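You operate a simulated robot arm through the tools that you are given. There is no shell and no other tool. Be economical: measure what you need, move in short steps, check, and stop when the job is done.

The job below is to be done with a simulated robot arm. You get a single attempt, and the scene is never put back.

## Task
Sticker the yellow and the ripe orange on the grey rack and tally them from zero.
Fine: they stay on the rack; put the foam block back; press 0 pcs once, then +1 twice; leave the other fruit alone.
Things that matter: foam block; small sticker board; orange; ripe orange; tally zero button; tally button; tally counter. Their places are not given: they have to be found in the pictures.

It is judged by the outcome, as a careful person would: the job done as asked, and still so three seconds after it is handed in. It fails if anything else is knocked over, pushed out of place, dropped, spilled or broken.

## Robot
A 6-joint arm with a two-finger parallel gripper, fixed in place. Base frame: the origin is at the foot of the arm, x ahead of it, y to its left, z up; the work surface is at about z = 0. Units: m, rad, N and s.
With the tool pointing down near the work surface it reaches from about 0.16 to 0.42 m from the base axis. Its first joint turns from -1.152 to 1.152 rad. Payload 1.57 kg.
The tool frame sits at the grasp point between the pads (the TCP): z along the fingers, y along the line on which they close. The tips reach 0.03 m beyond it. Largest opening 0.08 m; finger width 0.017, thickness 0.012; the body of the gripper, 0.04 by 0.082 m, starts 0.08 m behind the TCP.
Orientation is that of the tool frame in the base frame, as a unit quaternion [x, y, z, w]. With the fingers straight down and closing along the base's y, the tool's x points along the base's -x, its y along +y and its z along -z.

## Interface
- The arm moves only by the tool jog_arm. Its argument "moves" is text: rows parted by semicolons, each of 7 numbers parted by spaces: the shift along the tool's x, y, z in m, then the turn, a rotation vector about the tool's x, y, z in rad, then the closure in counts, from 0 (fully open) to 255 (shut). In form: dx dy dz ax ay az grip; .... A call has 1 to 20 rows; each row shifts and turns the commanded pose from where the row before left it, along the tool's axes as they then stand. Rows are played at 5 a second. More than 0.05 m and 0.15 rad between two rows, or a gripper value outside its range, and nothing of the call is played. A pose out of reach is approached as far as the arm can. The call stops where the force on the tool passes 40 N (or 10 N more than at its start, if that is more) or the arm is blocked; 0.2 s more then pass. The fingers move at their own pace (about 0.153 m/s each) and stop on an object; they squeeze with about 22 N. The grip force told is the motor's: it shows also when the fingers shut on nothing. Time passes only in rows, and 0.2 s behind the last, so rows that do not move let the fingers close. The reply holds the time, the measured pose of the TCP, the force on the tool along the base axes, the opening and the grip force, in the units named above and with some noise, and new pictures: "pictures" is both (left out), scene, wrist or none.
- Cameras (640 x 400 px; columns grow to the right, rows downward): "scene" is fixed at [0.0634, -0.3416, 0.4246]; the picture's right is [0.69, -0.73, 0.00], its down [-0.43, -0.41, -0.81] and it looks along [0.59, 0.56, -0.59] (base axes); focal length 218 px, centre (320, 200). "wrist" rides on the gripper at [-0.032, 0, -0.078] in the tool frame; the picture's right is [0.00, -1.00, 0.00], its down [0.97, 0.00, -0.24] and it looks along [0.24, 0.00, 0.97] (tool axes); focal length 218 px, centre (320, 200).
- pixel_to_xyz(camera, pixels): for up to 12 pixels [column, row] of the newest picture of that camera ("zoom" is the newest enlarged one), the place [x, y, z] in the base frame of the surface seen there, good to about 0.002 m. The clock stands still meanwhile.
- inspect(camera, box): a new picture of the part [left, top, right, bottom] of that camera's present view, enlarged. The clock stands still meanwhile.
- sign_off(): hands the job in; it is judged then, once.

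Work in short steps. Measure before you move; look again where a grasp or a placing could have gone wrong, and mend it. You have 80 turns and 120 pictures in all, those below and enlarged ones among them. Open the gripper and draw the arm clear of the work before you hand the job in, unless the task says otherwise; then end with one line.

The tools are called after "Emit:" as name(argument=value, ...) on one line, values as JSON. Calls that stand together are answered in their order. jog_arm: Moves the arm, as the interface text tells. Its arguments: {"type":"object","properties":{"moves":{"type":"string"},"pictures":{"type":"string","enum":["both","scene","wrist","none"]}},"required":["moves"]} The other tools are called the same way: pixel_to_xyz (camera, pixels) gives the place of the surface under pixels of a picture; inspect (camera, box) takes an enlarged picture of a part of a camera's view; sign_off () hands the job in.

At the start:

```text
t: 0.0
tool_pos: [0.2291, -0.0236, 0.2789]
tool_rot: [-0.001, 1.0, 0.001, 0.0]
force: [0.7, 0.1, -0.1]
finger_gap: 0.0799
grip_force: 0.0
```

scene: 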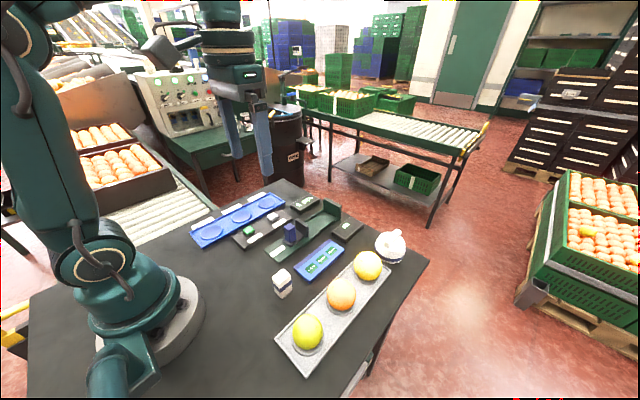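
wrist: 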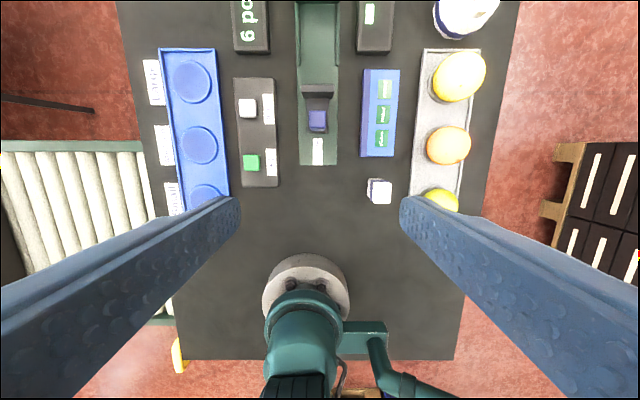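

The scene shows a grey rack with three fruits (scene 308,332; 341,294; 368,266), a blue sticker board, the foam block and a panel with buttons. I'll enlarge these areas to identify them.

Emit:
inspect(camera="scene", box=[180, 180, 430, 380])

Emit:
inspect(camera="wrist", box=[130, 0, 330, 220])

Emit:
inspect(camera="wrist", box=[290, 0, 510, 220])

```text
2.00 times, centred on (305, 280) of scene
```

zoom: 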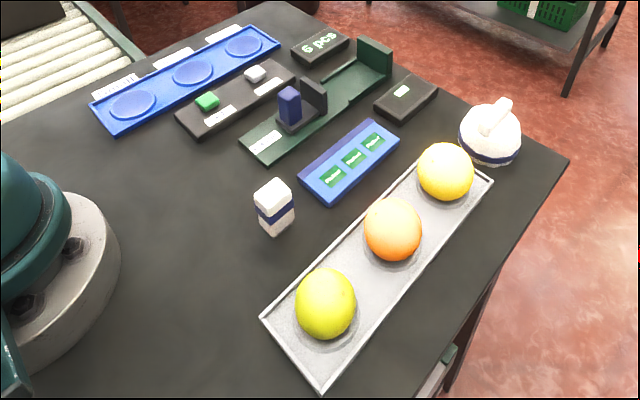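

```text
1.82 times, centred on (230, 110) of wrist
```

zoom: 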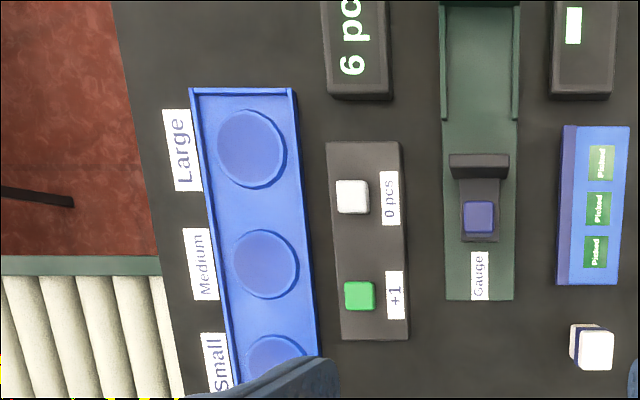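

```text
1.82 times, centred on (400, 110) of wrist
```

zoom: 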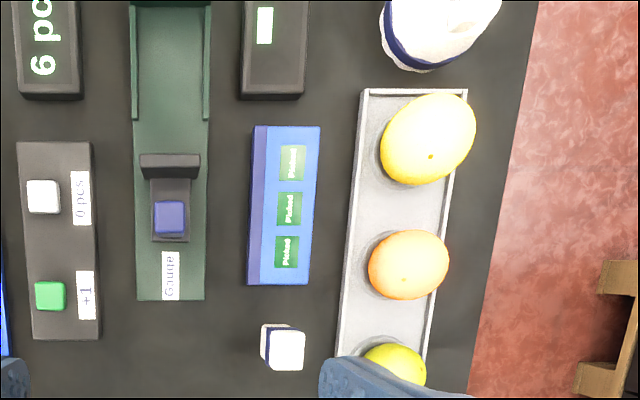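

I'll zoom closer on the individual items: fruit colours, the white block at scene (282,284), and the white dome at (392,247), and measure places.

Emit:
inspect(camera="scene", box=[260, 220, 420, 360])

Emit:
inspect(camera="scene", box=[220, 190, 340, 270])

Emit:
pixel_to_xyz(camera="wrist", pixels=[[459, 76], [448, 144], [441, 199], [380, 191], [383, 139], [383, 114], [385, 90], [248, 108], [251, 163], [317, 120], [460, 15], [372, 184]])

Emit:
pixel_to_xyz(camera="scene", pixels=[[280, 274], [283, 286], [277, 278], [288, 275], [368, 258], [340, 287], [307, 325], [310, 268], [321, 259], [331, 249], [285, 350], [392, 238]])

```text
2.86 times, centred on (340, 290) of scene
```

zoom: 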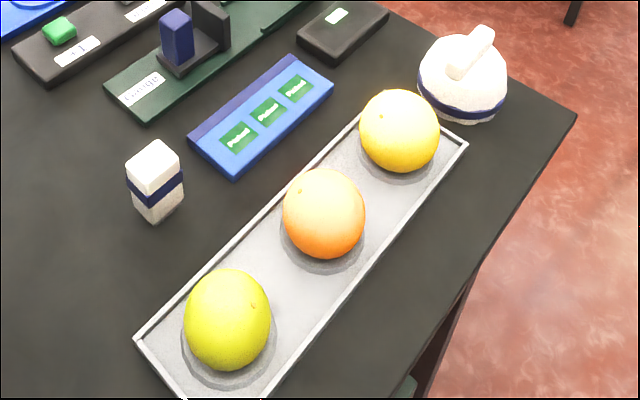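

```text
5.00 times, centred on (280, 230) of scene
```

zoom: 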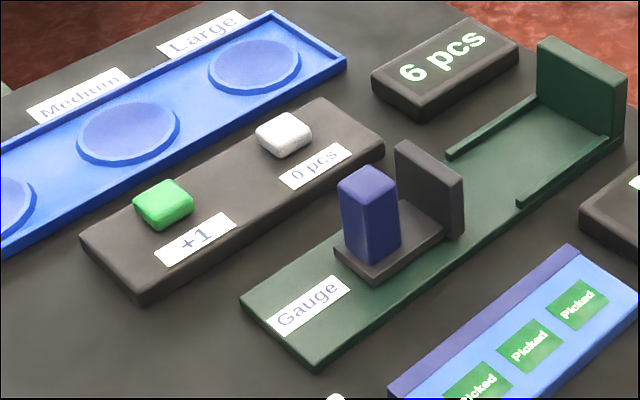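

```text
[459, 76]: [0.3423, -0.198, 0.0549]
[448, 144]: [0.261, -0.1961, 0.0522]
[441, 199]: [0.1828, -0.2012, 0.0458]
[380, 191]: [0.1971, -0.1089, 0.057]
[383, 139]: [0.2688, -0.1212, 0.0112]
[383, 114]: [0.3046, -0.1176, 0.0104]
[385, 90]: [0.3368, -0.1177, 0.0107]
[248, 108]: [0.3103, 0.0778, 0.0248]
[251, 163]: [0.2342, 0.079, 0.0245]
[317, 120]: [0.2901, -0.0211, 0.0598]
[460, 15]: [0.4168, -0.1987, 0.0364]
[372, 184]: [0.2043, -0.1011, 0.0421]
```

```text
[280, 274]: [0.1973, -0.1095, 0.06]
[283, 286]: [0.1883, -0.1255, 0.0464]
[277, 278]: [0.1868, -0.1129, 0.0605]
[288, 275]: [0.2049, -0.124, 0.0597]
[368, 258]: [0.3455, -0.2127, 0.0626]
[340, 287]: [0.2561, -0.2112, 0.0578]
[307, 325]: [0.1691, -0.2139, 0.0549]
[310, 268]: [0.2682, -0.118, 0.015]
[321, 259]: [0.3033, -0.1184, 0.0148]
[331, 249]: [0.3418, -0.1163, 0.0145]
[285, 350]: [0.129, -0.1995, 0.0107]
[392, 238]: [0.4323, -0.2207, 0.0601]
```

The white block with the navy band (about 0.195,-0.115, top z≈0.06) is the foam block; the board has three "Picked" stickers at y≈-0.118. I'll hover above the foam block with a partly closed gripper and look.

Emit:
jog_arm(moves="0.0085 -0.023 0.018 0 0 0 60; 0.0085 -0.023 0.018 0 0 0 80; 0.0085 -0.023 0.018 0 0 0 80; 0.0085 -0.023 0.018 0 0 0 80; 0 0 0 0 0 0 80")

```text
t: 1.2
tool_pos: [0.1957, -0.1148, 0.2055]
tool_rot: [0.0, 1.0, 0.0, 0.0]
force: [0.1, -0.7, -0.1]
finger_gap: 0.055
grip_force: 0.0
```

scene: 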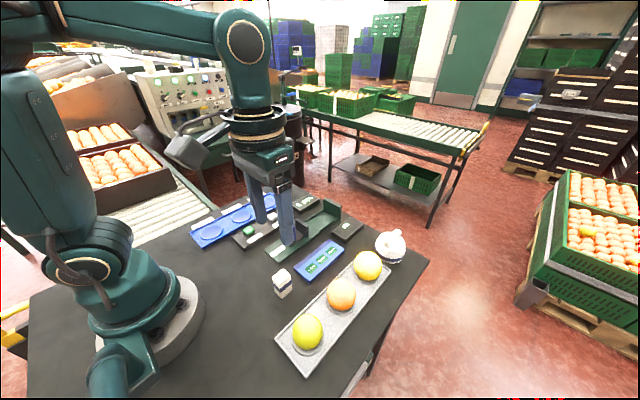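
wrist: 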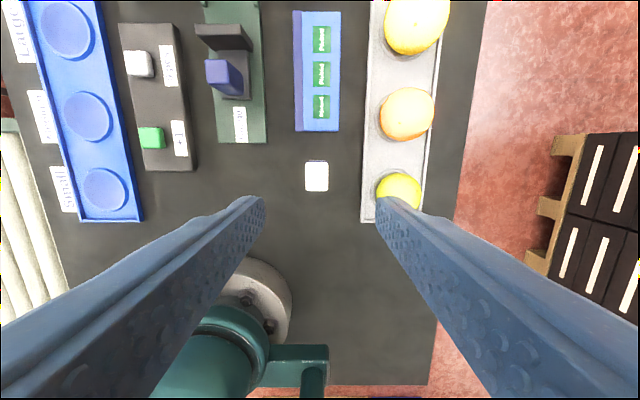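

The foam's top shows at wrist (317,176), axis-aligned. I'll measure its edges and the stickers, fruits and buttons from here.

Emit:
pixel_to_xyz(camera="wrist", pixels=[[317, 176], [307, 176], [327, 176], [317, 164], [317, 188], [321, 106], [321, 74], [321, 40], [407, 112], [400, 188], [416, 25], [362, 205]])

Emit:
inspect(camera="wrist", box=[280, 0, 460, 220])

```text
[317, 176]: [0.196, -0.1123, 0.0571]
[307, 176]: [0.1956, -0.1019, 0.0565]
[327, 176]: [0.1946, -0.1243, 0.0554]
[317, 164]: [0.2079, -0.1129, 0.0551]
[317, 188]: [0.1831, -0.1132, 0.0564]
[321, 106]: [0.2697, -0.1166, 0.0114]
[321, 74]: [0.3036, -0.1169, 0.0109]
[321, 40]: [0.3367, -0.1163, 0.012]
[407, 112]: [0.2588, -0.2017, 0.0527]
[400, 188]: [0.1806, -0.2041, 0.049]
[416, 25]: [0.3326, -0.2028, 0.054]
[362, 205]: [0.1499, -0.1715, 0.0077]
```

```text
1.82 times, centred on (370, 110) of wrist
```

zoom: 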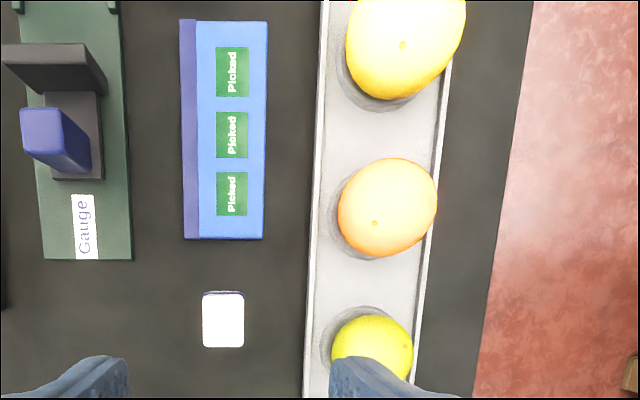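

The foam is centred at (0.195,-0.113), about 24 mm square and 57 mm tall. I descend onto it and close.

Emit:
jog_arm(moves="0.0005 0.0016 0.04 0 0 0 80; 0 0 0.04 0 0 0 80; 0 0 0.04 0 0 0 80; 0 0 0.0335 0 0 0 80; 0 0 0 0 0 0 80; 0 0 0 0 0 0 255; 0 0 0 0 0 0 255; 0 0 0 0 0 0 255")

```text
t: 3.0
tool_pos: [0.1936, -0.1139, 0.0527]
tool_rot: [0.0, 1.0, 0.0, 0.0]
force: [-0.2, -0.2, 0.6]
finger_gap: 0.0231
grip_force: 22.3
```

scene: 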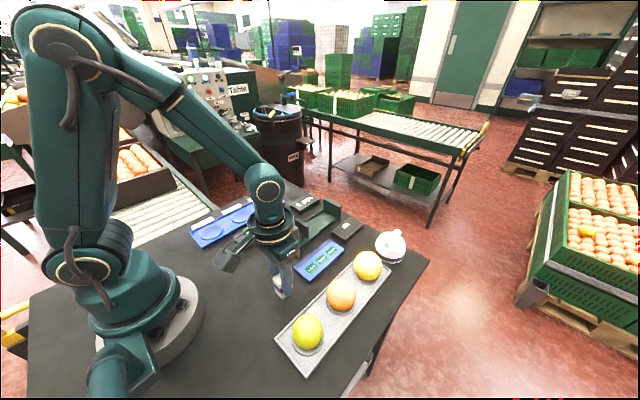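
wrist: 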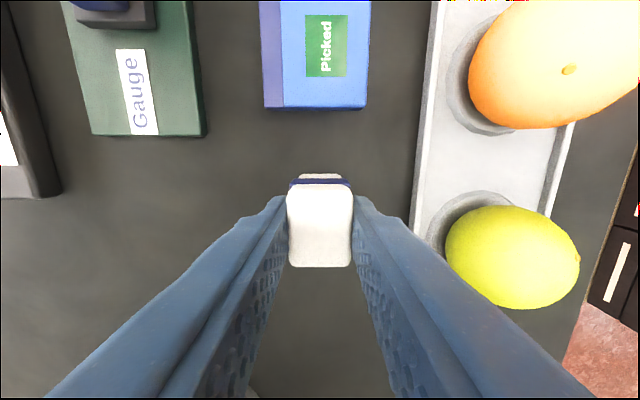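

Held (gap 23 mm, 22 N). I note the home pose: TCP (0.194,-0.114,0.0527). Lift and look before moving over the nearest sticker at (0.269,-0.117).

Emit:
jog_arm(moves="0 0 -0.025 0 0 0 255; 0 0 -0.025 0 0 0 255; -0.038 -0.0015 0 0 0 0 255; -0.037 -0.0015 0 0 0 0 255; 0 0 0 0 0 0 255; 0 0 0 0 0 0 255")

```text
t: 4.4
tool_pos: [0.268, -0.1189, 0.1025]
tool_rot: [-0.001, 1.0, 0.001, -0.001]
force: [-0.1, 0.7, -0.8]
finger_gap: 0.0234
grip_force: 21.8
```

scene: 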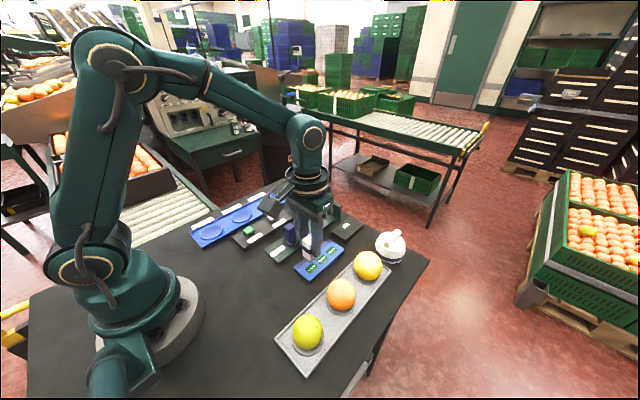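
wrist: 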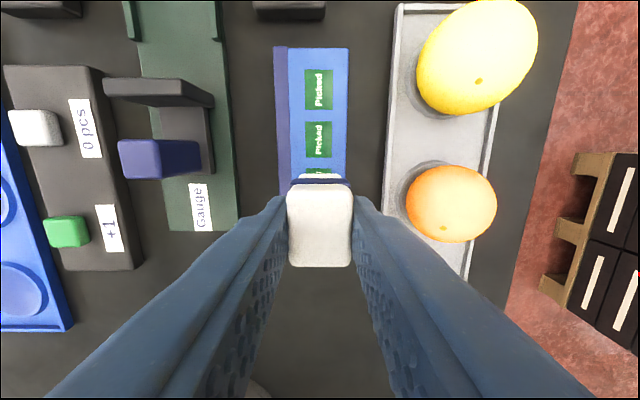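

Foam is over the first sticker at (0.268,-0.119). I descend gently until near contact.

Emit:
jog_arm(moves="0 0.001 0.017 0 0 0 255; 0 0 0.015 0 0 0 255; 0 0 0.0015 0 0 0 255; 0 0 0.0015 0 0 0 255; 0 0 0 0 0 0 255", pictures="none")

```text
t: 5.6
tool_pos: [0.2688, -0.1164, 0.0681]
tool_rot: [-0.001, 1.0, -0.001, 0.0]
force: [0.4, -1.6, -0.8]
finger_gap: 0.0233
grip_force: 22.3
```

No contact yet at z=0.068; continue in 1.5 mm steps.

Emit:
jog_arm(moves="0 0 0.0015 0 0 0 255; 0 0 0.0015 0 0 0 255; 0 0 0 0 0 0 255", pictures="none")

```text
t: 6.4
tool_pos: [0.2688, -0.1168, 0.0662]
tool_rot: [0.0, 1.0, -0.001, 0.0]
force: [-0.4, 0.2, 1.1]
finger_gap: 0.0234
grip_force: 22.3
```

Emit:
jog_arm(moves="0 0 0.001 0 0 0 255; 0 0 0.001 0 0 0 255; 0 0 0 0 0 0 255", pictures="none")

```text
t: 7.2
tool_pos: [0.2681, -0.1156, 0.064]
tool_rot: [0.0, 1.0, -0.002, 0.001]
force: [-2.0, -3.9, 17.2]
finger_gap: 0.0233
grip_force: 21.2
```

Contact of about 17 N at z=0.064. I lift and see whether the sticker came along.

Emit:
jog_arm(moves="0 0 0 0 0 0 255; 0 0 -0.006 0 0 0 255; 0 0 -0.03 0 0 0 255; 0 0 -0.03 0 0 0 255; 0 0 0 0 0 0 255")

Emit:
inspect(camera="scene", box=[260, 200, 400, 300])

```text
t: 8.4
tool_pos: [0.2685, -0.1173, 0.1299]
tool_rot: [0.0, 1.0, 0.0, 0.0]
force: [-0.8, 0.3, 0.1]
finger_gap: 0.0236
grip_force: 21.9
```

scene: 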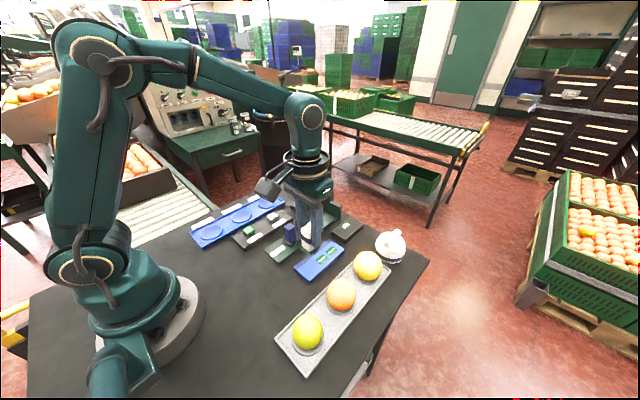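
wrist: 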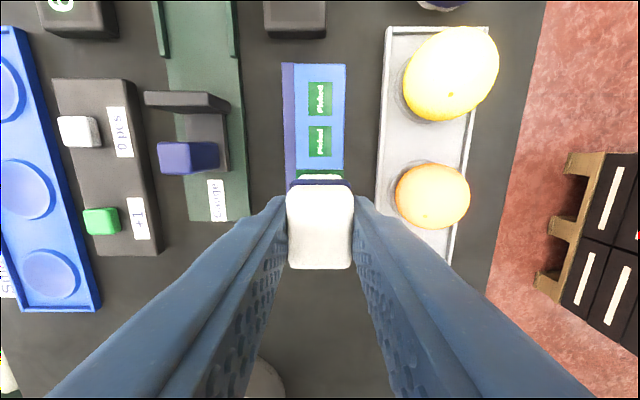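

```text
4.00 times, centred on (330, 250) of scene
```

zoom: 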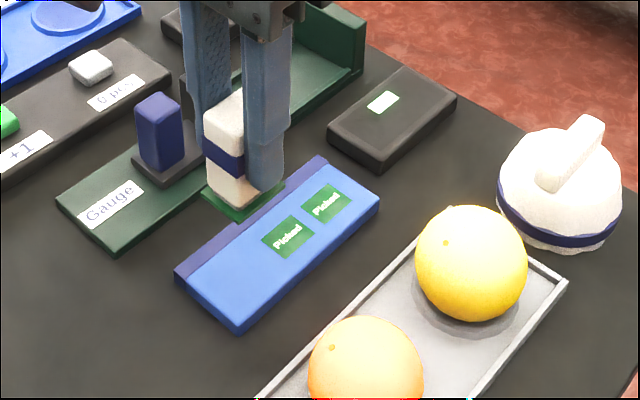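

The sticker is on the foam underside (green under zoom 245,195). Two stickers remain on the board, which hasn't moved. Now over the ripe (middle) orange, estimated centre (0.259,-0.208).

Emit:
jog_arm(moves="0 0 -0.015 0 0 0 255; 0.003 -0.03 0 0 0 0 255; 0.003 -0.03 0 0 0 0 255; 0.0035 -0.031 0 0 0 0 255; 0 0 0 0 0 0 255; 0 0 0 0 0 0 255")

Emit:
inspect(camera="scene", box=[270, 200, 430, 320])

```text
t: 9.8
tool_pos: [0.2574, -0.2068, 0.1432]
tool_rot: [-0.001, 1.0, 0.0, 0.0]
force: [0.4, 0.0, -0.7]
finger_gap: 0.0237
grip_force: 21.4
```

scene: 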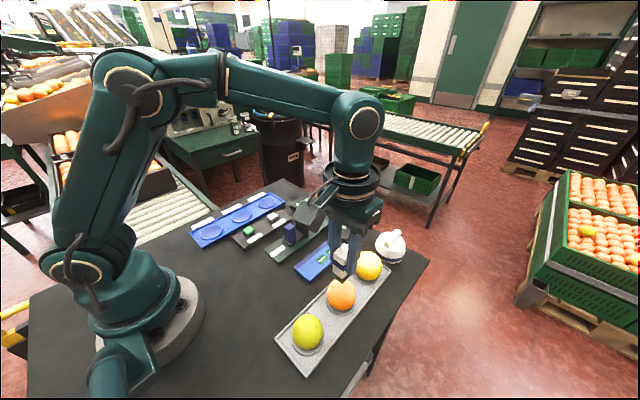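
wrist: 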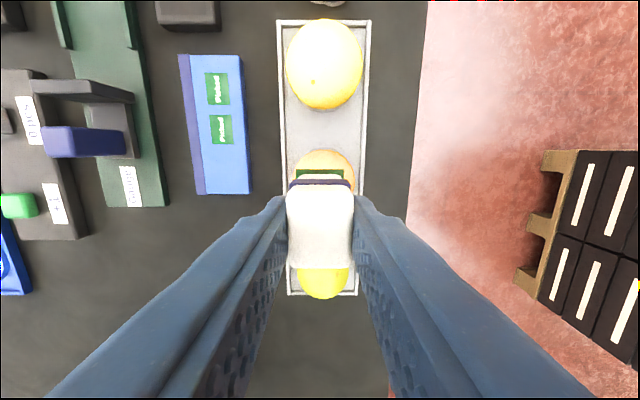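

```text
3.33 times, centred on (350, 260) of scene
```

zoom: 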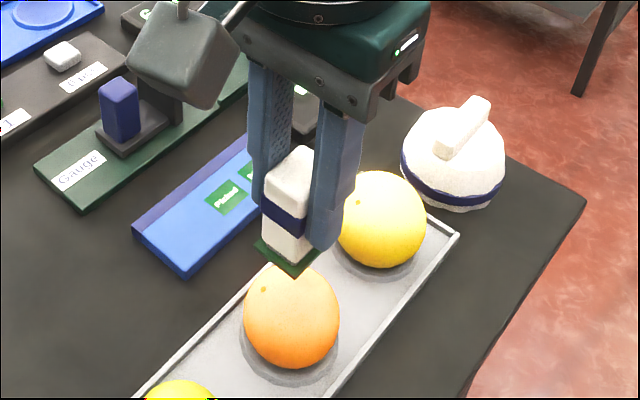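

The orange sits at about (0.259,-0.209); I nudge 2 mm and descend carefully to just above the expected contact (z≈0.115).

Emit:
jog_arm(moves="-0.002 -0.002 0.005 0 0 0 255; 0 0 0.01 0 0 0 255; 0 0 0.006 0 0 0 255; 0 0 0.003 0 0 0 255; 0 0 0 0 0 0 255", pictures="scene")

Emit:
inspect(camera="scene", box=[300, 230, 400, 320])

```text
t: 11.0
tool_pos: [0.261, -0.2086, 0.1206]
tool_rot: [-0.001, 1.0, 0.0, 0.0]
force: [0.5, 0.0, -0.6]
finger_gap: 0.0236
grip_force: 21.7
```

scene: 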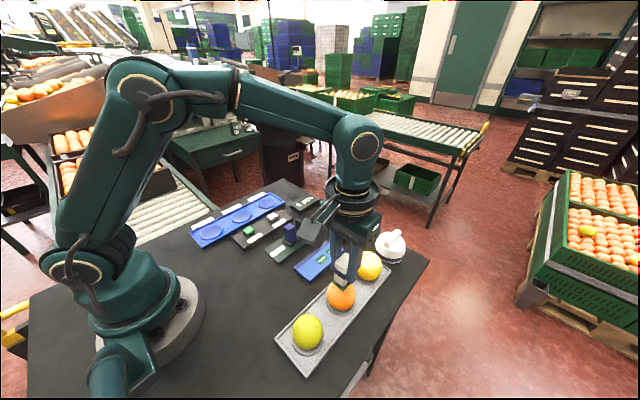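

```text
4.44 times, centred on (350, 275) of scene
```

zoom: 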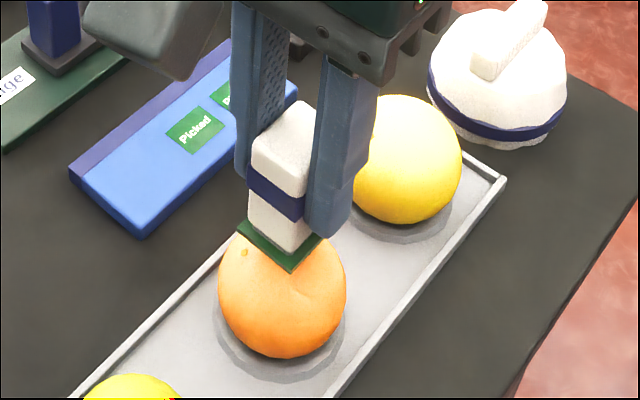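

The sticker hovers just above the fruit. I go down in small steps.

Emit:
jog_arm(moves="0 0 0.0015 0 0 0 255; 0 0 0.0015 0 0 0 255; 0 0 0.0015 0 0 0 255; 0 0 0 0 0 0 255", pictures="none")

```text
t: 12.0
tool_pos: [0.2613, -0.21, 0.1161]
tool_rot: [-0.001, 1.0, 0.0, 0.0]
force: [0.4, 0.9, -0.9]
finger_gap: 0.0233
grip_force: 22.2
```

Emit:
jog_arm(moves="0 0 0.0015 0 0 0 255; 0 0 0.001 0 0 0 255; 0 0 0 0 0 0 255", pictures="none")

```text
t: 12.8
tool_pos: [0.2616, -0.2086, 0.1131]
tool_rot: [-0.001, 1.0, 0.0, 0.0]
force: [0.9, 0.3, -0.2]
finger_gap: 0.0233
grip_force: 22.0
```

Emit:
jog_arm(moves="0 0 0.0015 0 0 0 255; 0 0 0.001 0 0 0 255; 0 0 0 0 0 0 255", pictures="scene")

Emit:
inspect(camera="scene", box=[300, 230, 400, 320])

```text
t: 13.6
tool_pos: [0.2605, -0.2098, 0.1101]
tool_rot: [-0.001, 1.0, 0.0, 0.001]
force: [0.3, 0.7, 0.0]
finger_gap: 0.0234
grip_force: 22.3
```

scene: 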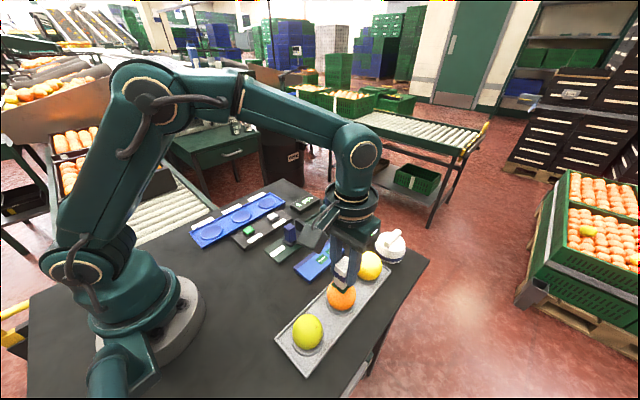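

```text
4.44 times, centred on (350, 275) of scene
```

zoom: 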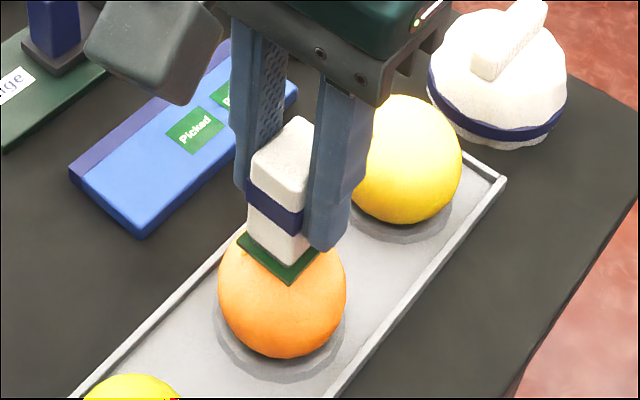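

Still no force at z=0.110; continue with small steps.

Emit:
jog_arm(moves="0 0 0.001 0 0 0 255; 0 0 0.001 0 0 0 255; 0 0 0 0 0 0 255", pictures="none")

```text
t: 14.4
tool_pos: [0.2601, -0.2084, 0.1083]
tool_rot: [-0.001, 1.0, -0.001, 0.0]
force: [-0.2, 1.4, -1.1]
finger_gap: 0.0235
grip_force: 22.2
```

Emit:
jog_arm(moves="0 0 0.001 0 0 0 255; 0 0 0.001 0 0 0 255; 0 0 0 0 0 0 255", pictures="none")

```text
t: 15.2
tool_pos: [0.2616, -0.2082, 0.1065]
tool_rot: [-0.002, 1.0, -0.001, 0.0]
force: [-2.8, 1.3, 10.2]
finger_gap: 0.0235
grip_force: 21.8
```

Contact of 10 N at z=0.1065. Half a millimetre more, hold, then lift and check transfer.

Emit:
jog_arm(moves="0 0 0.0005 0 0 0 255; 0 0 0 0 0 0 255; 0 0 -0.004 0 0 0 255; 0 0 -0.02 0 0 0 255; 0 0 -0.02 0 0 0 255; 0 0 0 0 0 0 255")

Emit:
inspect(camera="scene", box=[300, 220, 400, 320])

```text
t: 16.6
tool_pos: [0.2626, -0.2067, 0.1519]
tool_rot: [-0.001, 1.0, 0.001, 0.0]
force: [-0.6, -0.6, -0.1]
finger_gap: 0.0233
grip_force: 22.0
```

scene: 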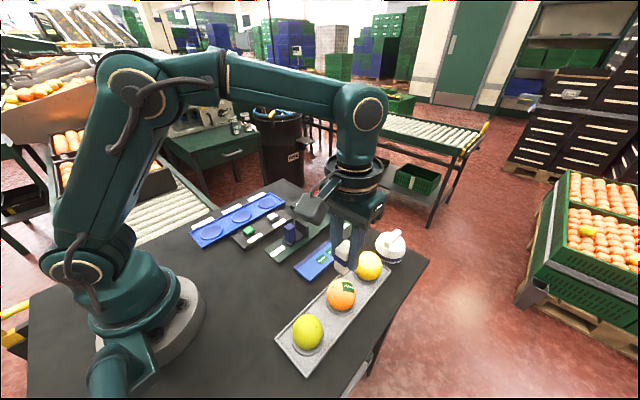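
wrist: 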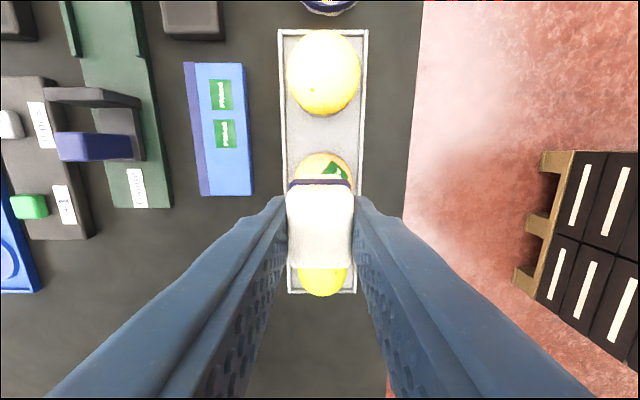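

```text
4.00 times, centred on (350, 270) of scene
```

zoom: 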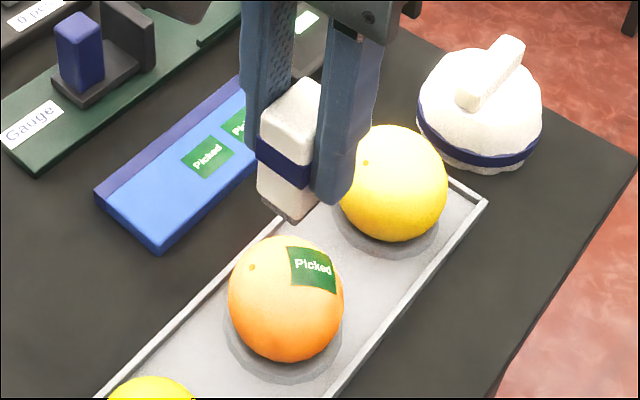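

The ripe orange carries the "Picked" sticker (zoom 312,268). I measure where it landed to correct for the second fruit.

Emit:
pixel_to_xyz(camera="zoom", pixels=[[312, 268], [285, 245], [232, 290], [340, 300], [393, 130], [393, 165], [345, 200], [445, 190], [238, 128], [208, 157], [285, 355], [395, 235]])

Emit:
pixel_to_xyz(camera="wrist", pixels=[[323, 72], [323, 34], [323, 110], [290, 72], [357, 72], [335, 170], [300, 175], [346, 175], [222, 95], [225, 132]])

```text
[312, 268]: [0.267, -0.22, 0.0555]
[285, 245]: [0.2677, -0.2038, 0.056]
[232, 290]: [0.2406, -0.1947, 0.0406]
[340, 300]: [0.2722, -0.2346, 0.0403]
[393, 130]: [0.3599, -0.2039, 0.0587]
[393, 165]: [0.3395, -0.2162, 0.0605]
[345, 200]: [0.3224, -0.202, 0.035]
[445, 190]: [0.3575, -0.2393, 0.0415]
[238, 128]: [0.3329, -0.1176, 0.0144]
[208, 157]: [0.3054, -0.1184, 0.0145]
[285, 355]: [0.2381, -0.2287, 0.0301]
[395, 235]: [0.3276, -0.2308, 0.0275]
```

```text
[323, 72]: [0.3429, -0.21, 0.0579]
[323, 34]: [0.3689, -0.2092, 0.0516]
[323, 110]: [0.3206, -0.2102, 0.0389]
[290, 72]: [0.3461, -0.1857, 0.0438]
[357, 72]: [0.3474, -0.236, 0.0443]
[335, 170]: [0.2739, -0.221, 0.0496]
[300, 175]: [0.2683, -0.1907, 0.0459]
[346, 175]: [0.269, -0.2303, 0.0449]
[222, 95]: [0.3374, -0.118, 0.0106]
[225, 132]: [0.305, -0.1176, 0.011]
```

Fruit two's centre is about (0.345,-0.212). Next pick up the second sticker at (0.305,-0.118), taking the foam high across then down to just above.

Emit:
jog_arm(moves="-0.014 0.03 0 0 0 0 255; -0.014 0.03 0 0 0 0 255; -0.0145 0.029 0 0 0 0 255; 0 0 0.03 0 0 0 255; 0 0 0.03 0 0 0 255; 0 0 0.017 0 0 0 255; 0 0 0 0 0 0 255")

Emit:
inspect(camera="scene", box=[270, 210, 380, 290])

```text
t: 18.2
tool_pos: [0.3024, -0.119, 0.073]
tool_rot: [-0.001, 1.0, -0.001, 0.0]
force: [-0.3, 0.0, -1.1]
finger_gap: 0.0236
grip_force: 22.4
```

scene: 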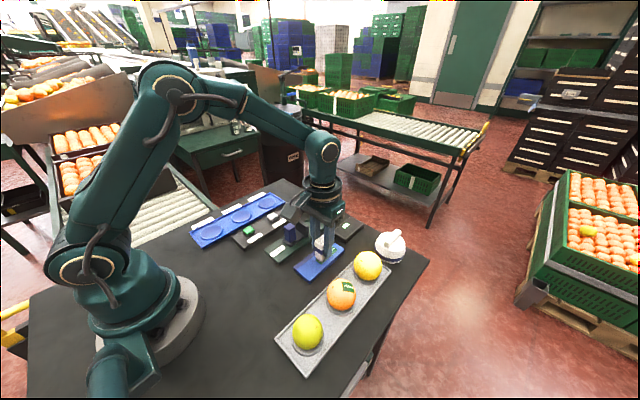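
wrist: 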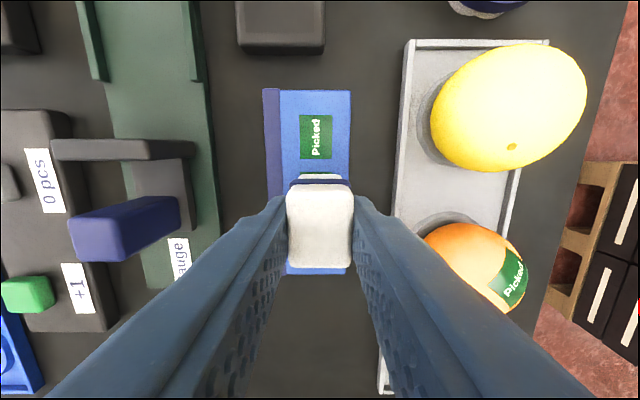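

```text
5.00 times, centred on (325, 250) of scene
```

zoom: 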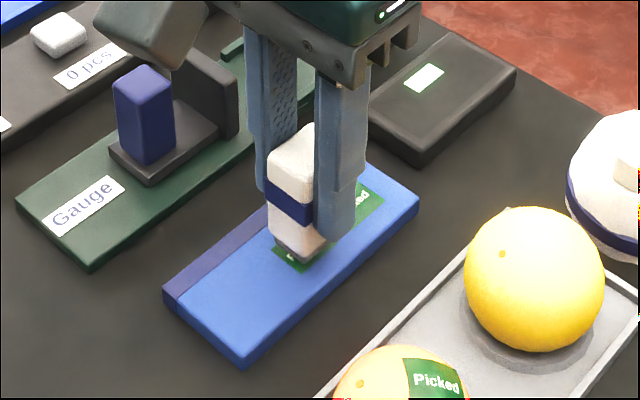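

Well placed over the second sticker (z=0.073). I press down in small steps.

Emit:
jog_arm(moves="-0.001 0.001 0.004 0 0 0 255; 0 0 0.002 0 0 0 255; 0 0 0.001 0 0 0 255; 0 0 0 0 0 0 255", pictures="none")

```text
t: 19.2
tool_pos: [0.3045, -0.1185, 0.0644]
tool_rot: [-0.001, 1.0, 0.001, -0.001]
force: [-0.2, 0.1, 0.0]
finger_gap: 0.0233
grip_force: 21.7
```

Emit:
jog_arm(moves="0 0 0.001 0 0 0 255; 0 0 0.0005 0 0 0 255; 0 0 0 0 0 0 255", pictures="none")

```text
t: 20.0
tool_pos: [0.3044, -0.119, 0.0648]
tool_rot: [-0.002, 1.0, 0.0, 0.0]
force: [0.5, 0.4, -0.7]
finger_gap: 0.0236
grip_force: 21.6
```

Emit:
jog_arm(moves="0 0 0.001 0 0 0 255; 0 0 0.0005 0 0 0 255; 0 0 0 0 0 0 255", pictures="none")

```text
t: 20.8
tool_pos: [0.305, -0.1178, 0.0627]
tool_rot: [-0.001, 1.0, 0.0, 0.0]
force: [0.1, 1.8, 4.9]
finger_gap: 0.0234
grip_force: 21.9
```

Contact begins (5 N). A little more, then lift and check.

Emit:
jog_arm(moves="0 0 0.001 0 0 0 255; 0 0 0 0 0 0 255; 0 0 -0.008 0 0 0 255; 0 0 -0.03 0 0 0 255; 0 0 -0.035 0 0 0 255; 0 0 0 0 0 0 255", pictures="scene")

Emit:
inspect(camera="scene", box=[270, 200, 380, 290])

```text
t: 22.2
tool_pos: [0.3042, -0.119, 0.1357]
tool_rot: [-0.001, 1.0, 0.0, 0.0]
force: [-0.6, 0.0, -1.6]
finger_gap: 0.0234
grip_force: 22.3
```

scene: 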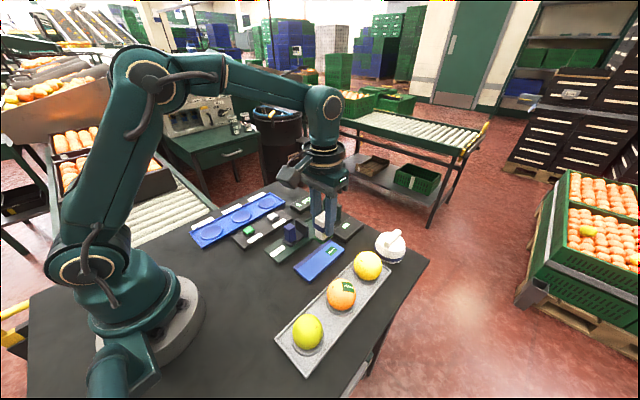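

```text
4.44 times, centred on (325, 245) of scene
```

zoom: 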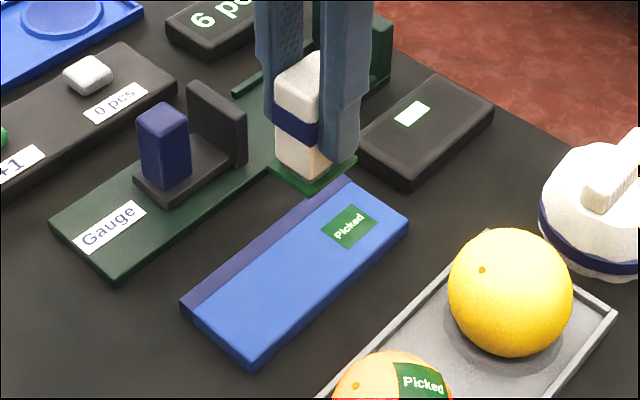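

Second sticker is on the foam; board still in place. Move over the yellow orange at (0.345,-0.212).

Emit:
jog_arm(moves="0 0 -0.012 0 0 0 255; -0.0137 -0.031 0 0 0 0 255; -0.0137 -0.031 0 0 0 0 255; -0.0137 -0.031 0 0 0 0 255; 0 0 0 0 0 0 255; 0 0 0.014 0 0 0 255; 0 0 0 0 0 0 255")

Emit:
inspect(camera="scene", box=[320, 210, 420, 300])

```text
t: 23.8
tool_pos: [0.342, -0.2025, 0.1346]
tool_rot: [-0.001, 1.0, 0.0, -0.001]
force: [0.3, 0.4, -1.1]
finger_gap: 0.0234
grip_force: 22.0
out of reach, approached as far as the arm can: row 4
```

scene: 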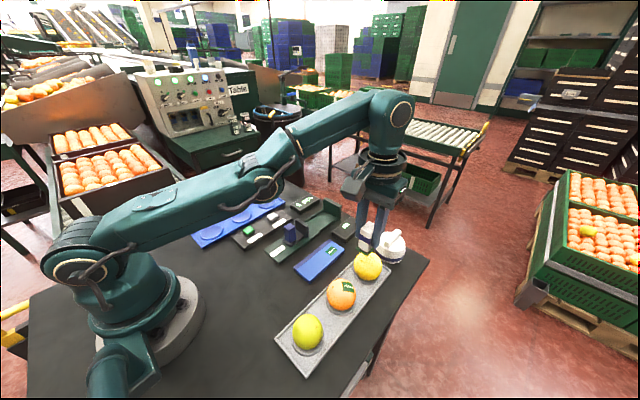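
wrist: 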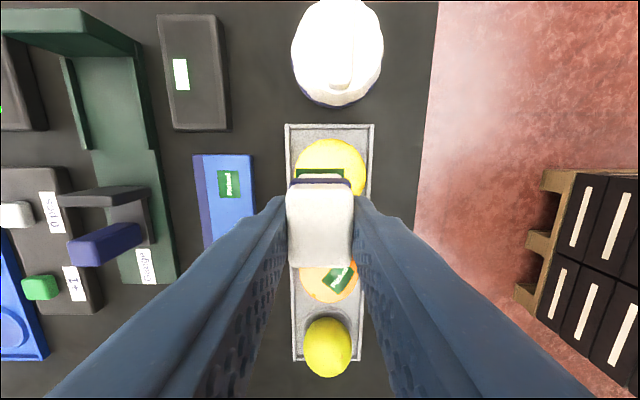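

```text
4.44 times, centred on (370, 255) of scene
```

zoom: 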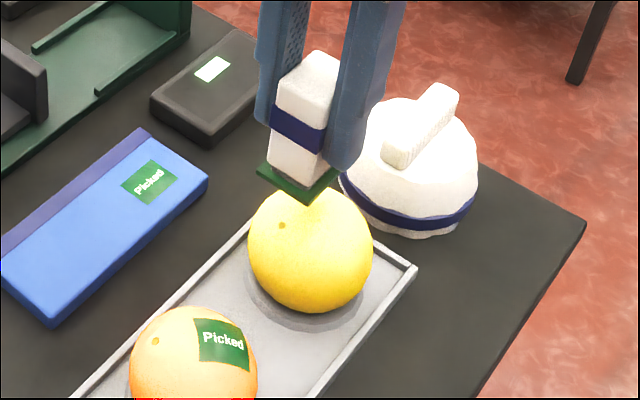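

At this height reach limited it to y=-0.2025; the fruit's centre is near y=-0.211 (wrist col 330). I lower a bit, then shift 7 mm.

Emit:
jog_arm(moves="0 0 0.008 0 0 0 255; 0 -0.004 0 0 0 0 255; -0.001 -0.003 0 0 0 0 255; 0 0 0 0 0 0 255")

Emit:
inspect(camera="scene", box=[320, 210, 420, 300])

```text
t: 24.8
tool_pos: [0.3415, -0.208, 0.1255]
tool_rot: [-0.001, 1.0, 0.0, 0.001]
force: [0.2, -0.3, -0.2]
finger_gap: 0.0234
grip_force: 21.9
out of reach, approached as far as the arm can: row 1
```

scene: 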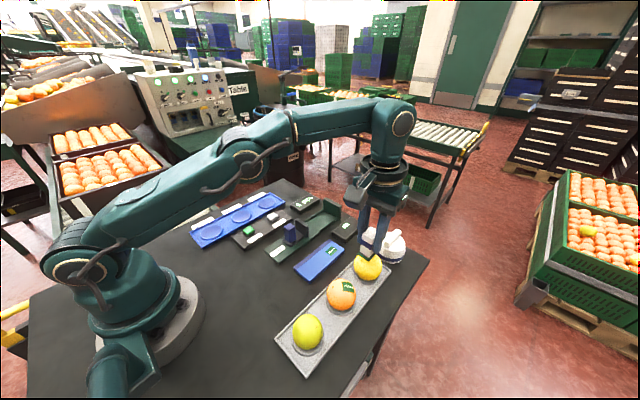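
wrist: 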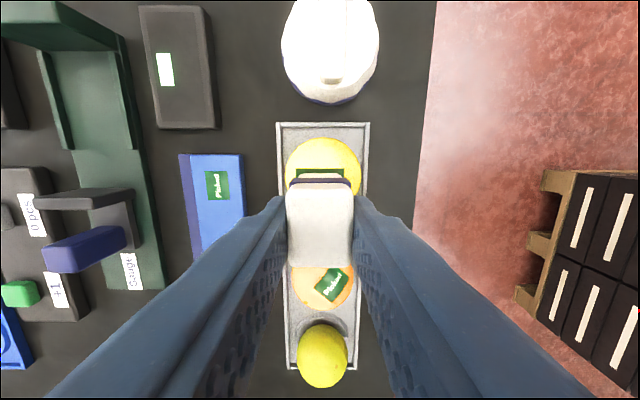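

```text
4.44 times, centred on (370, 255) of scene
```

zoom: 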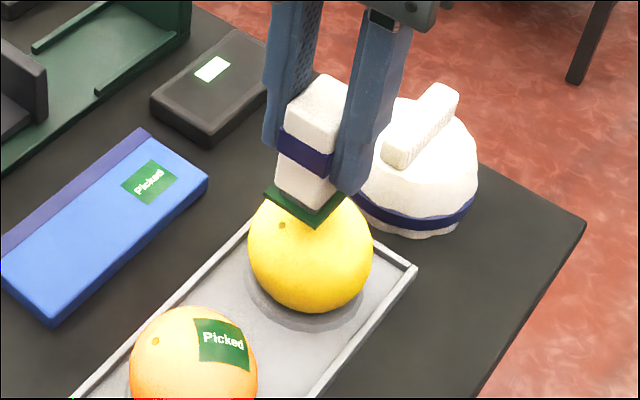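

Nearly centred now. I descend in small steps with a slight further shift.

Emit:
jog_arm(moves="0 0 0.004 0 0 0 255; -0.001 -0.002 0.002 0 0 0 255; -0.001 -0.001 0.002 0 0 0 255; 0 0 0 0 0 0 255", pictures="none")

```text
t: 25.8
tool_pos: [0.3442, -0.2103, 0.1175]
tool_rot: [0.0, 1.0, 0.0, 0.0]
force: [0.4, 0.2, -0.2]
finger_gap: 0.0233
grip_force: 21.8
```

Emit:
jog_arm(moves="0 0 0.001 0 0 0 255; 0 0 0.001 0 0 0 255; 0 0 0.001 0 0 0 255; 0 0 0 0 0 0 255", pictures="none")

```text
t: 26.8
tool_pos: [0.3436, -0.2112, 0.1148]
tool_rot: [-0.001, 1.0, 0.0, 0.001]
force: [0.2, 0.0, 0.3]
finger_gap: 0.0234
grip_force: 22.3
```

Emit:
jog_arm(moves="0 0 0.001 0 0 0 255; 0 0 0.001 0 0 0 255; 0 0 0 0 0 0 255", pictures="none")

```text
t: 27.6
tool_pos: [0.3431, -0.2108, 0.1118]
tool_rot: [0.0, 1.0, -0.001, 0.0]
force: [0.7, 0.3, -1.3]
finger_gap: 0.0231
grip_force: 22.2
```

Emit:
jog_arm(moves="0 0 0.001 0 0 0 255; 0 0 0.001 0 0 0 255; 0 0 0 0 0 0 255", pictures="none")

```text
t: 28.4
tool_pos: [0.3436, -0.2106, 0.11]
tool_rot: [-0.001, 1.0, 0.0, 0.0]
force: [-0.4, 0.7, 0.9]
finger_gap: 0.0234
grip_force: 22.2
```

Emit:
jog_arm(moves="0 0 0.001 0 0 0 255; 0 0 0.0005 0 0 0 255; 0 0 0 0 0 0 255", pictures="none")

```text
t: 29.2
tool_pos: [0.3425, -0.2104, 0.1098]
tool_rot: [-0.002, 1.0, -0.001, 0.001]
force: [-1.8, 0.0, 17.7]
finger_gap: 0.0233
grip_force: 21.5
```

Contact of 18 N. Hold, lift modestly (reach limit), and check.

Emit:
jog_arm(moves="0 0 0 0 0 0 255; 0 0 -0.004 0 0 0 255; 0 0 -0.012 0 0 0 255; 0.008 0.012 -0.01 0 0 0 255; 0.01 0.03 -0.01 0 0 0 255; 0 0 0 0 0 0 255")

Emit:
inspect(camera="scene", box=[300, 210, 420, 320])

```text
t: 30.6
tool_pos: [0.3252, -0.1688, 0.1451]
tool_rot: [0.0, 1.0, 0.0, -0.001]
force: [0.4, -0.6, -1.1]
finger_gap: 0.0235
grip_force: 22.2
```

scene: 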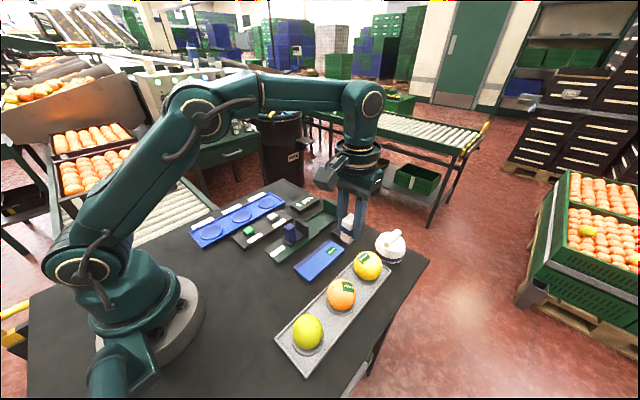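
wrist: 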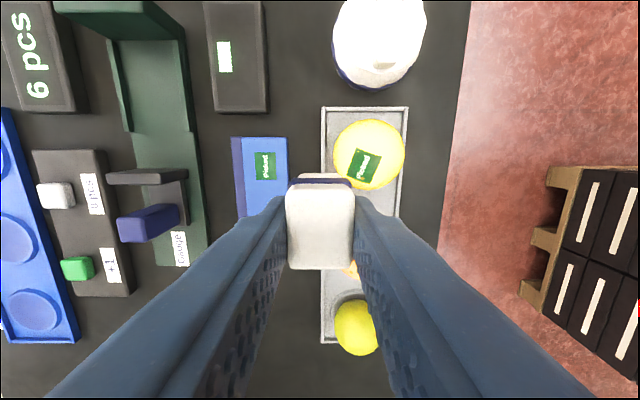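

```text
3.64 times, centred on (360, 265) of scene
```

zoom: 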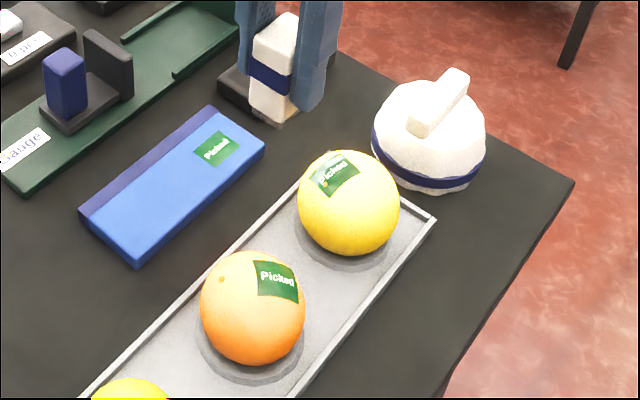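

Both oranges carry stickers. Now return the foam to its home at (0.194,-0.114), moving high and then down to just above the table.

Emit:
jog_arm(moves="0.0329 0.0137 0 0 0 0 255; 0.0329 0.0137 0 0 0 0 255; 0.0329 0.0137 0 0 0 0 255; 0.0329 0.0137 0 0 0 0 255; 0 0 0 0 0 0 255; 0 0 0.04 0 0 0 255; 0 0 0.035 0 0 0 255; 0 0 0.013 0 0 0 255; 0 0 0 0 0 0 255", pictures="scene")

```text
t: 32.6
tool_pos: [0.1934, -0.1128, 0.0553]
tool_rot: [-0.001, 1.0, 0.0, 0.0]
force: [0.2, 0.1, 0.1]
finger_gap: 0.0235
grip_force: 22.1
```

scene: 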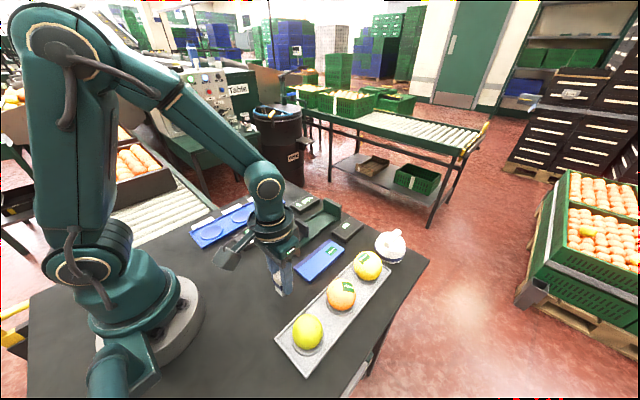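

Lower until it touches lightly.

Emit:
jog_arm(moves="0 0 0.0015 0 0 0 255; 0 0 0.001 0 0 0 255; 0 0 0 0 0 0 255", pictures="none")

```text
t: 33.4
tool_pos: [0.1936, -0.1138, 0.0532]
tool_rot: [-0.002, 1.0, 0.0, 0.0]
force: [-0.8, 0.0, 0.5]
finger_gap: 0.0233
grip_force: 21.9
```

Emit:
jog_arm(moves="0 0 0.001 0 0 0 255; 0 0 0.0005 0 0 0 255; 0 0 0 0 0 0 255", pictures="none")

```text
t: 34.2
tool_pos: [0.1924, -0.1135, 0.0503]
tool_rot: [-0.001, 1.0, 0.0, 0.0]
force: [0.5, 0.0, -0.9]
finger_gap: 0.0234
grip_force: 22.1
```

Emit:
jog_arm(moves="0 0 0.001 0 0 0 255; 0 0 0 0 0 0 255", pictures="none")

```text
t: 34.8
tool_pos: [0.1929, -0.1144, 0.0518]
tool_rot: [-0.001, 1.0, 0.0, 0.0]
force: [0.0, -0.8, -0.8]
finger_gap: 0.0234
grip_force: 21.8
```

Emit:
jog_arm(moves="0 0 0.001 0 0 0 255; 0 0 0 0 0 0 255", pictures="none")

```text
t: 35.4
tool_pos: [0.1934, -0.1149, 0.0499]
tool_rot: [-0.001, 1.0, 0.0, 0.001]
force: [0.0, -0.5, -1.0]
finger_gap: 0.0232
grip_force: 21.9
```

Emit:
jog_arm(moves="0 0 0.001 0 0 0 255; 0 0 0 0 0 0 255", pictures="none")

Emit:
inspect(camera="scene", box=[250, 250, 320, 310])

```text
t: 36.0
tool_pos: [0.1934, -0.115, 0.0496]
tool_rot: [-0.001, 1.0, -0.001, 0.001]
force: [-0.4, 3.9, 17.7]
finger_gap: 0.0233
grip_force: 21.8
```

```text
6.67 times, centred on (285, 280) of scene
```

zoom: 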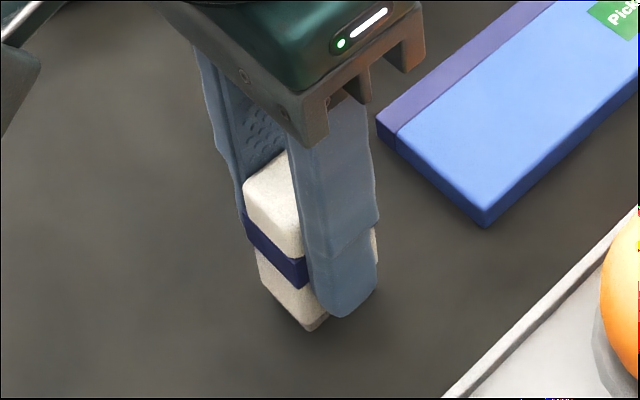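

It's resting on the table (18 N). Ease off slightly, open to 55 mm, and rise straight up.

Emit:
jog_arm(moves="0 0 -0.0007 0 0 0 255; 0 0 0 0 0 0 80; 0 0 0 0 0 0 80; 0 0 -0.02 0 0 0 80; 0 0 -0.04 0 0 0 80; 0 0 -0.04 0 0 0 80; 0 0 -0.03 0 0 0 80; 0 0 0 0 0 0 80")

Emit:
pixel_to_xyz(camera="wrist", pixels=[[135, 62], [148, 138], [317, 176]])

```text
t: 37.8
tool_pos: [0.1938, -0.1137, 0.1787]
tool_rot: [0.0, 1.0, -0.001, 0.0]
force: [0.2, 0.5, -0.3]
finger_gap: 0.0548
grip_force: 0.1
```

scene: 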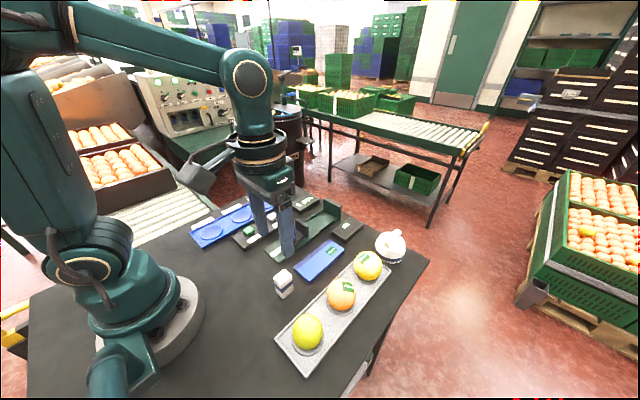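
wrist: 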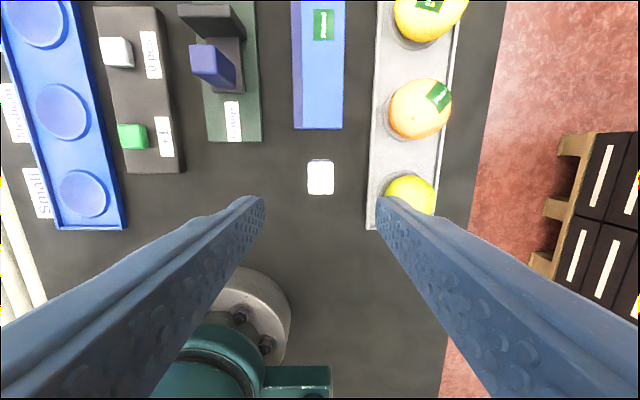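

```text
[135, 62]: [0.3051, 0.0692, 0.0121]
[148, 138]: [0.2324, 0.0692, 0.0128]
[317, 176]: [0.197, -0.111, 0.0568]
```

Foam stands back at home. Now shut the fingers and move above the white "0 pcs" button (about 0.310,0.078).

Emit:
jog_arm(moves="-0.0194 0.032 0 0 0 0 255; -0.0194 0.032 0 0 0 0 255; -0.0194 0.032 0 0 0 0 255; -0.0194 0.032 0 0 0 0 255; -0.0194 0.032 0 0 0 0 255; -0.0194 0.032 0 0 0 0 255; 0 0 0.03 0 0 0 255; 0 0 0.03 0 0 0 255; 0 0 0 0 0 0 255")

Emit:
inspect(camera="scene", box=[210, 180, 340, 270])

```text
t: 39.8
tool_pos: [0.3094, 0.0786, 0.1192]
tool_rot: [0.0, 1.0, 0.0, 0.0]
force: [0.2, 0.2, 0.4]
finger_gap: 0.0001
grip_force: 21.0
```

scene: 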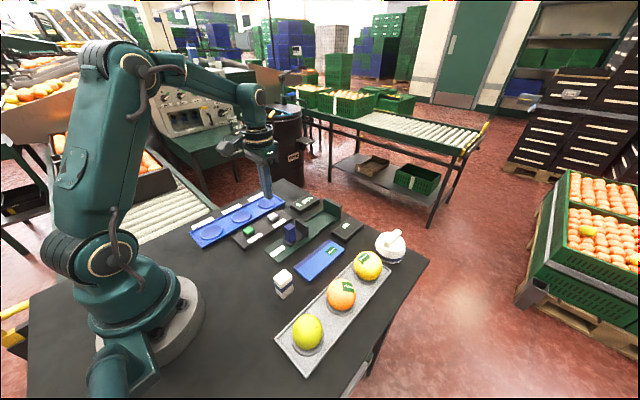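
wrist: 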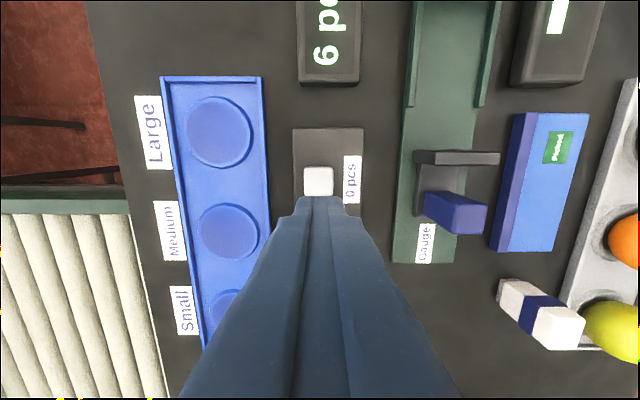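

```text
4.44 times, centred on (275, 225) of scene
```

zoom: 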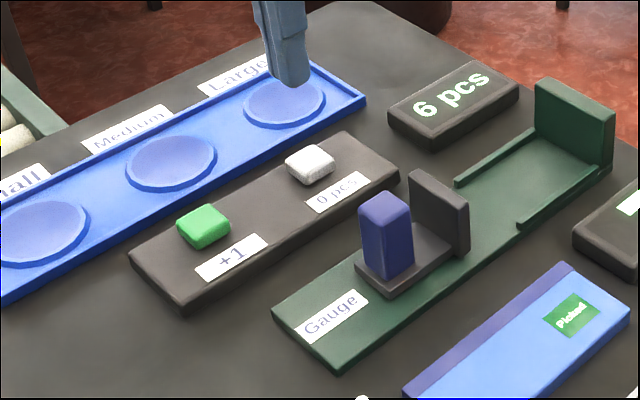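

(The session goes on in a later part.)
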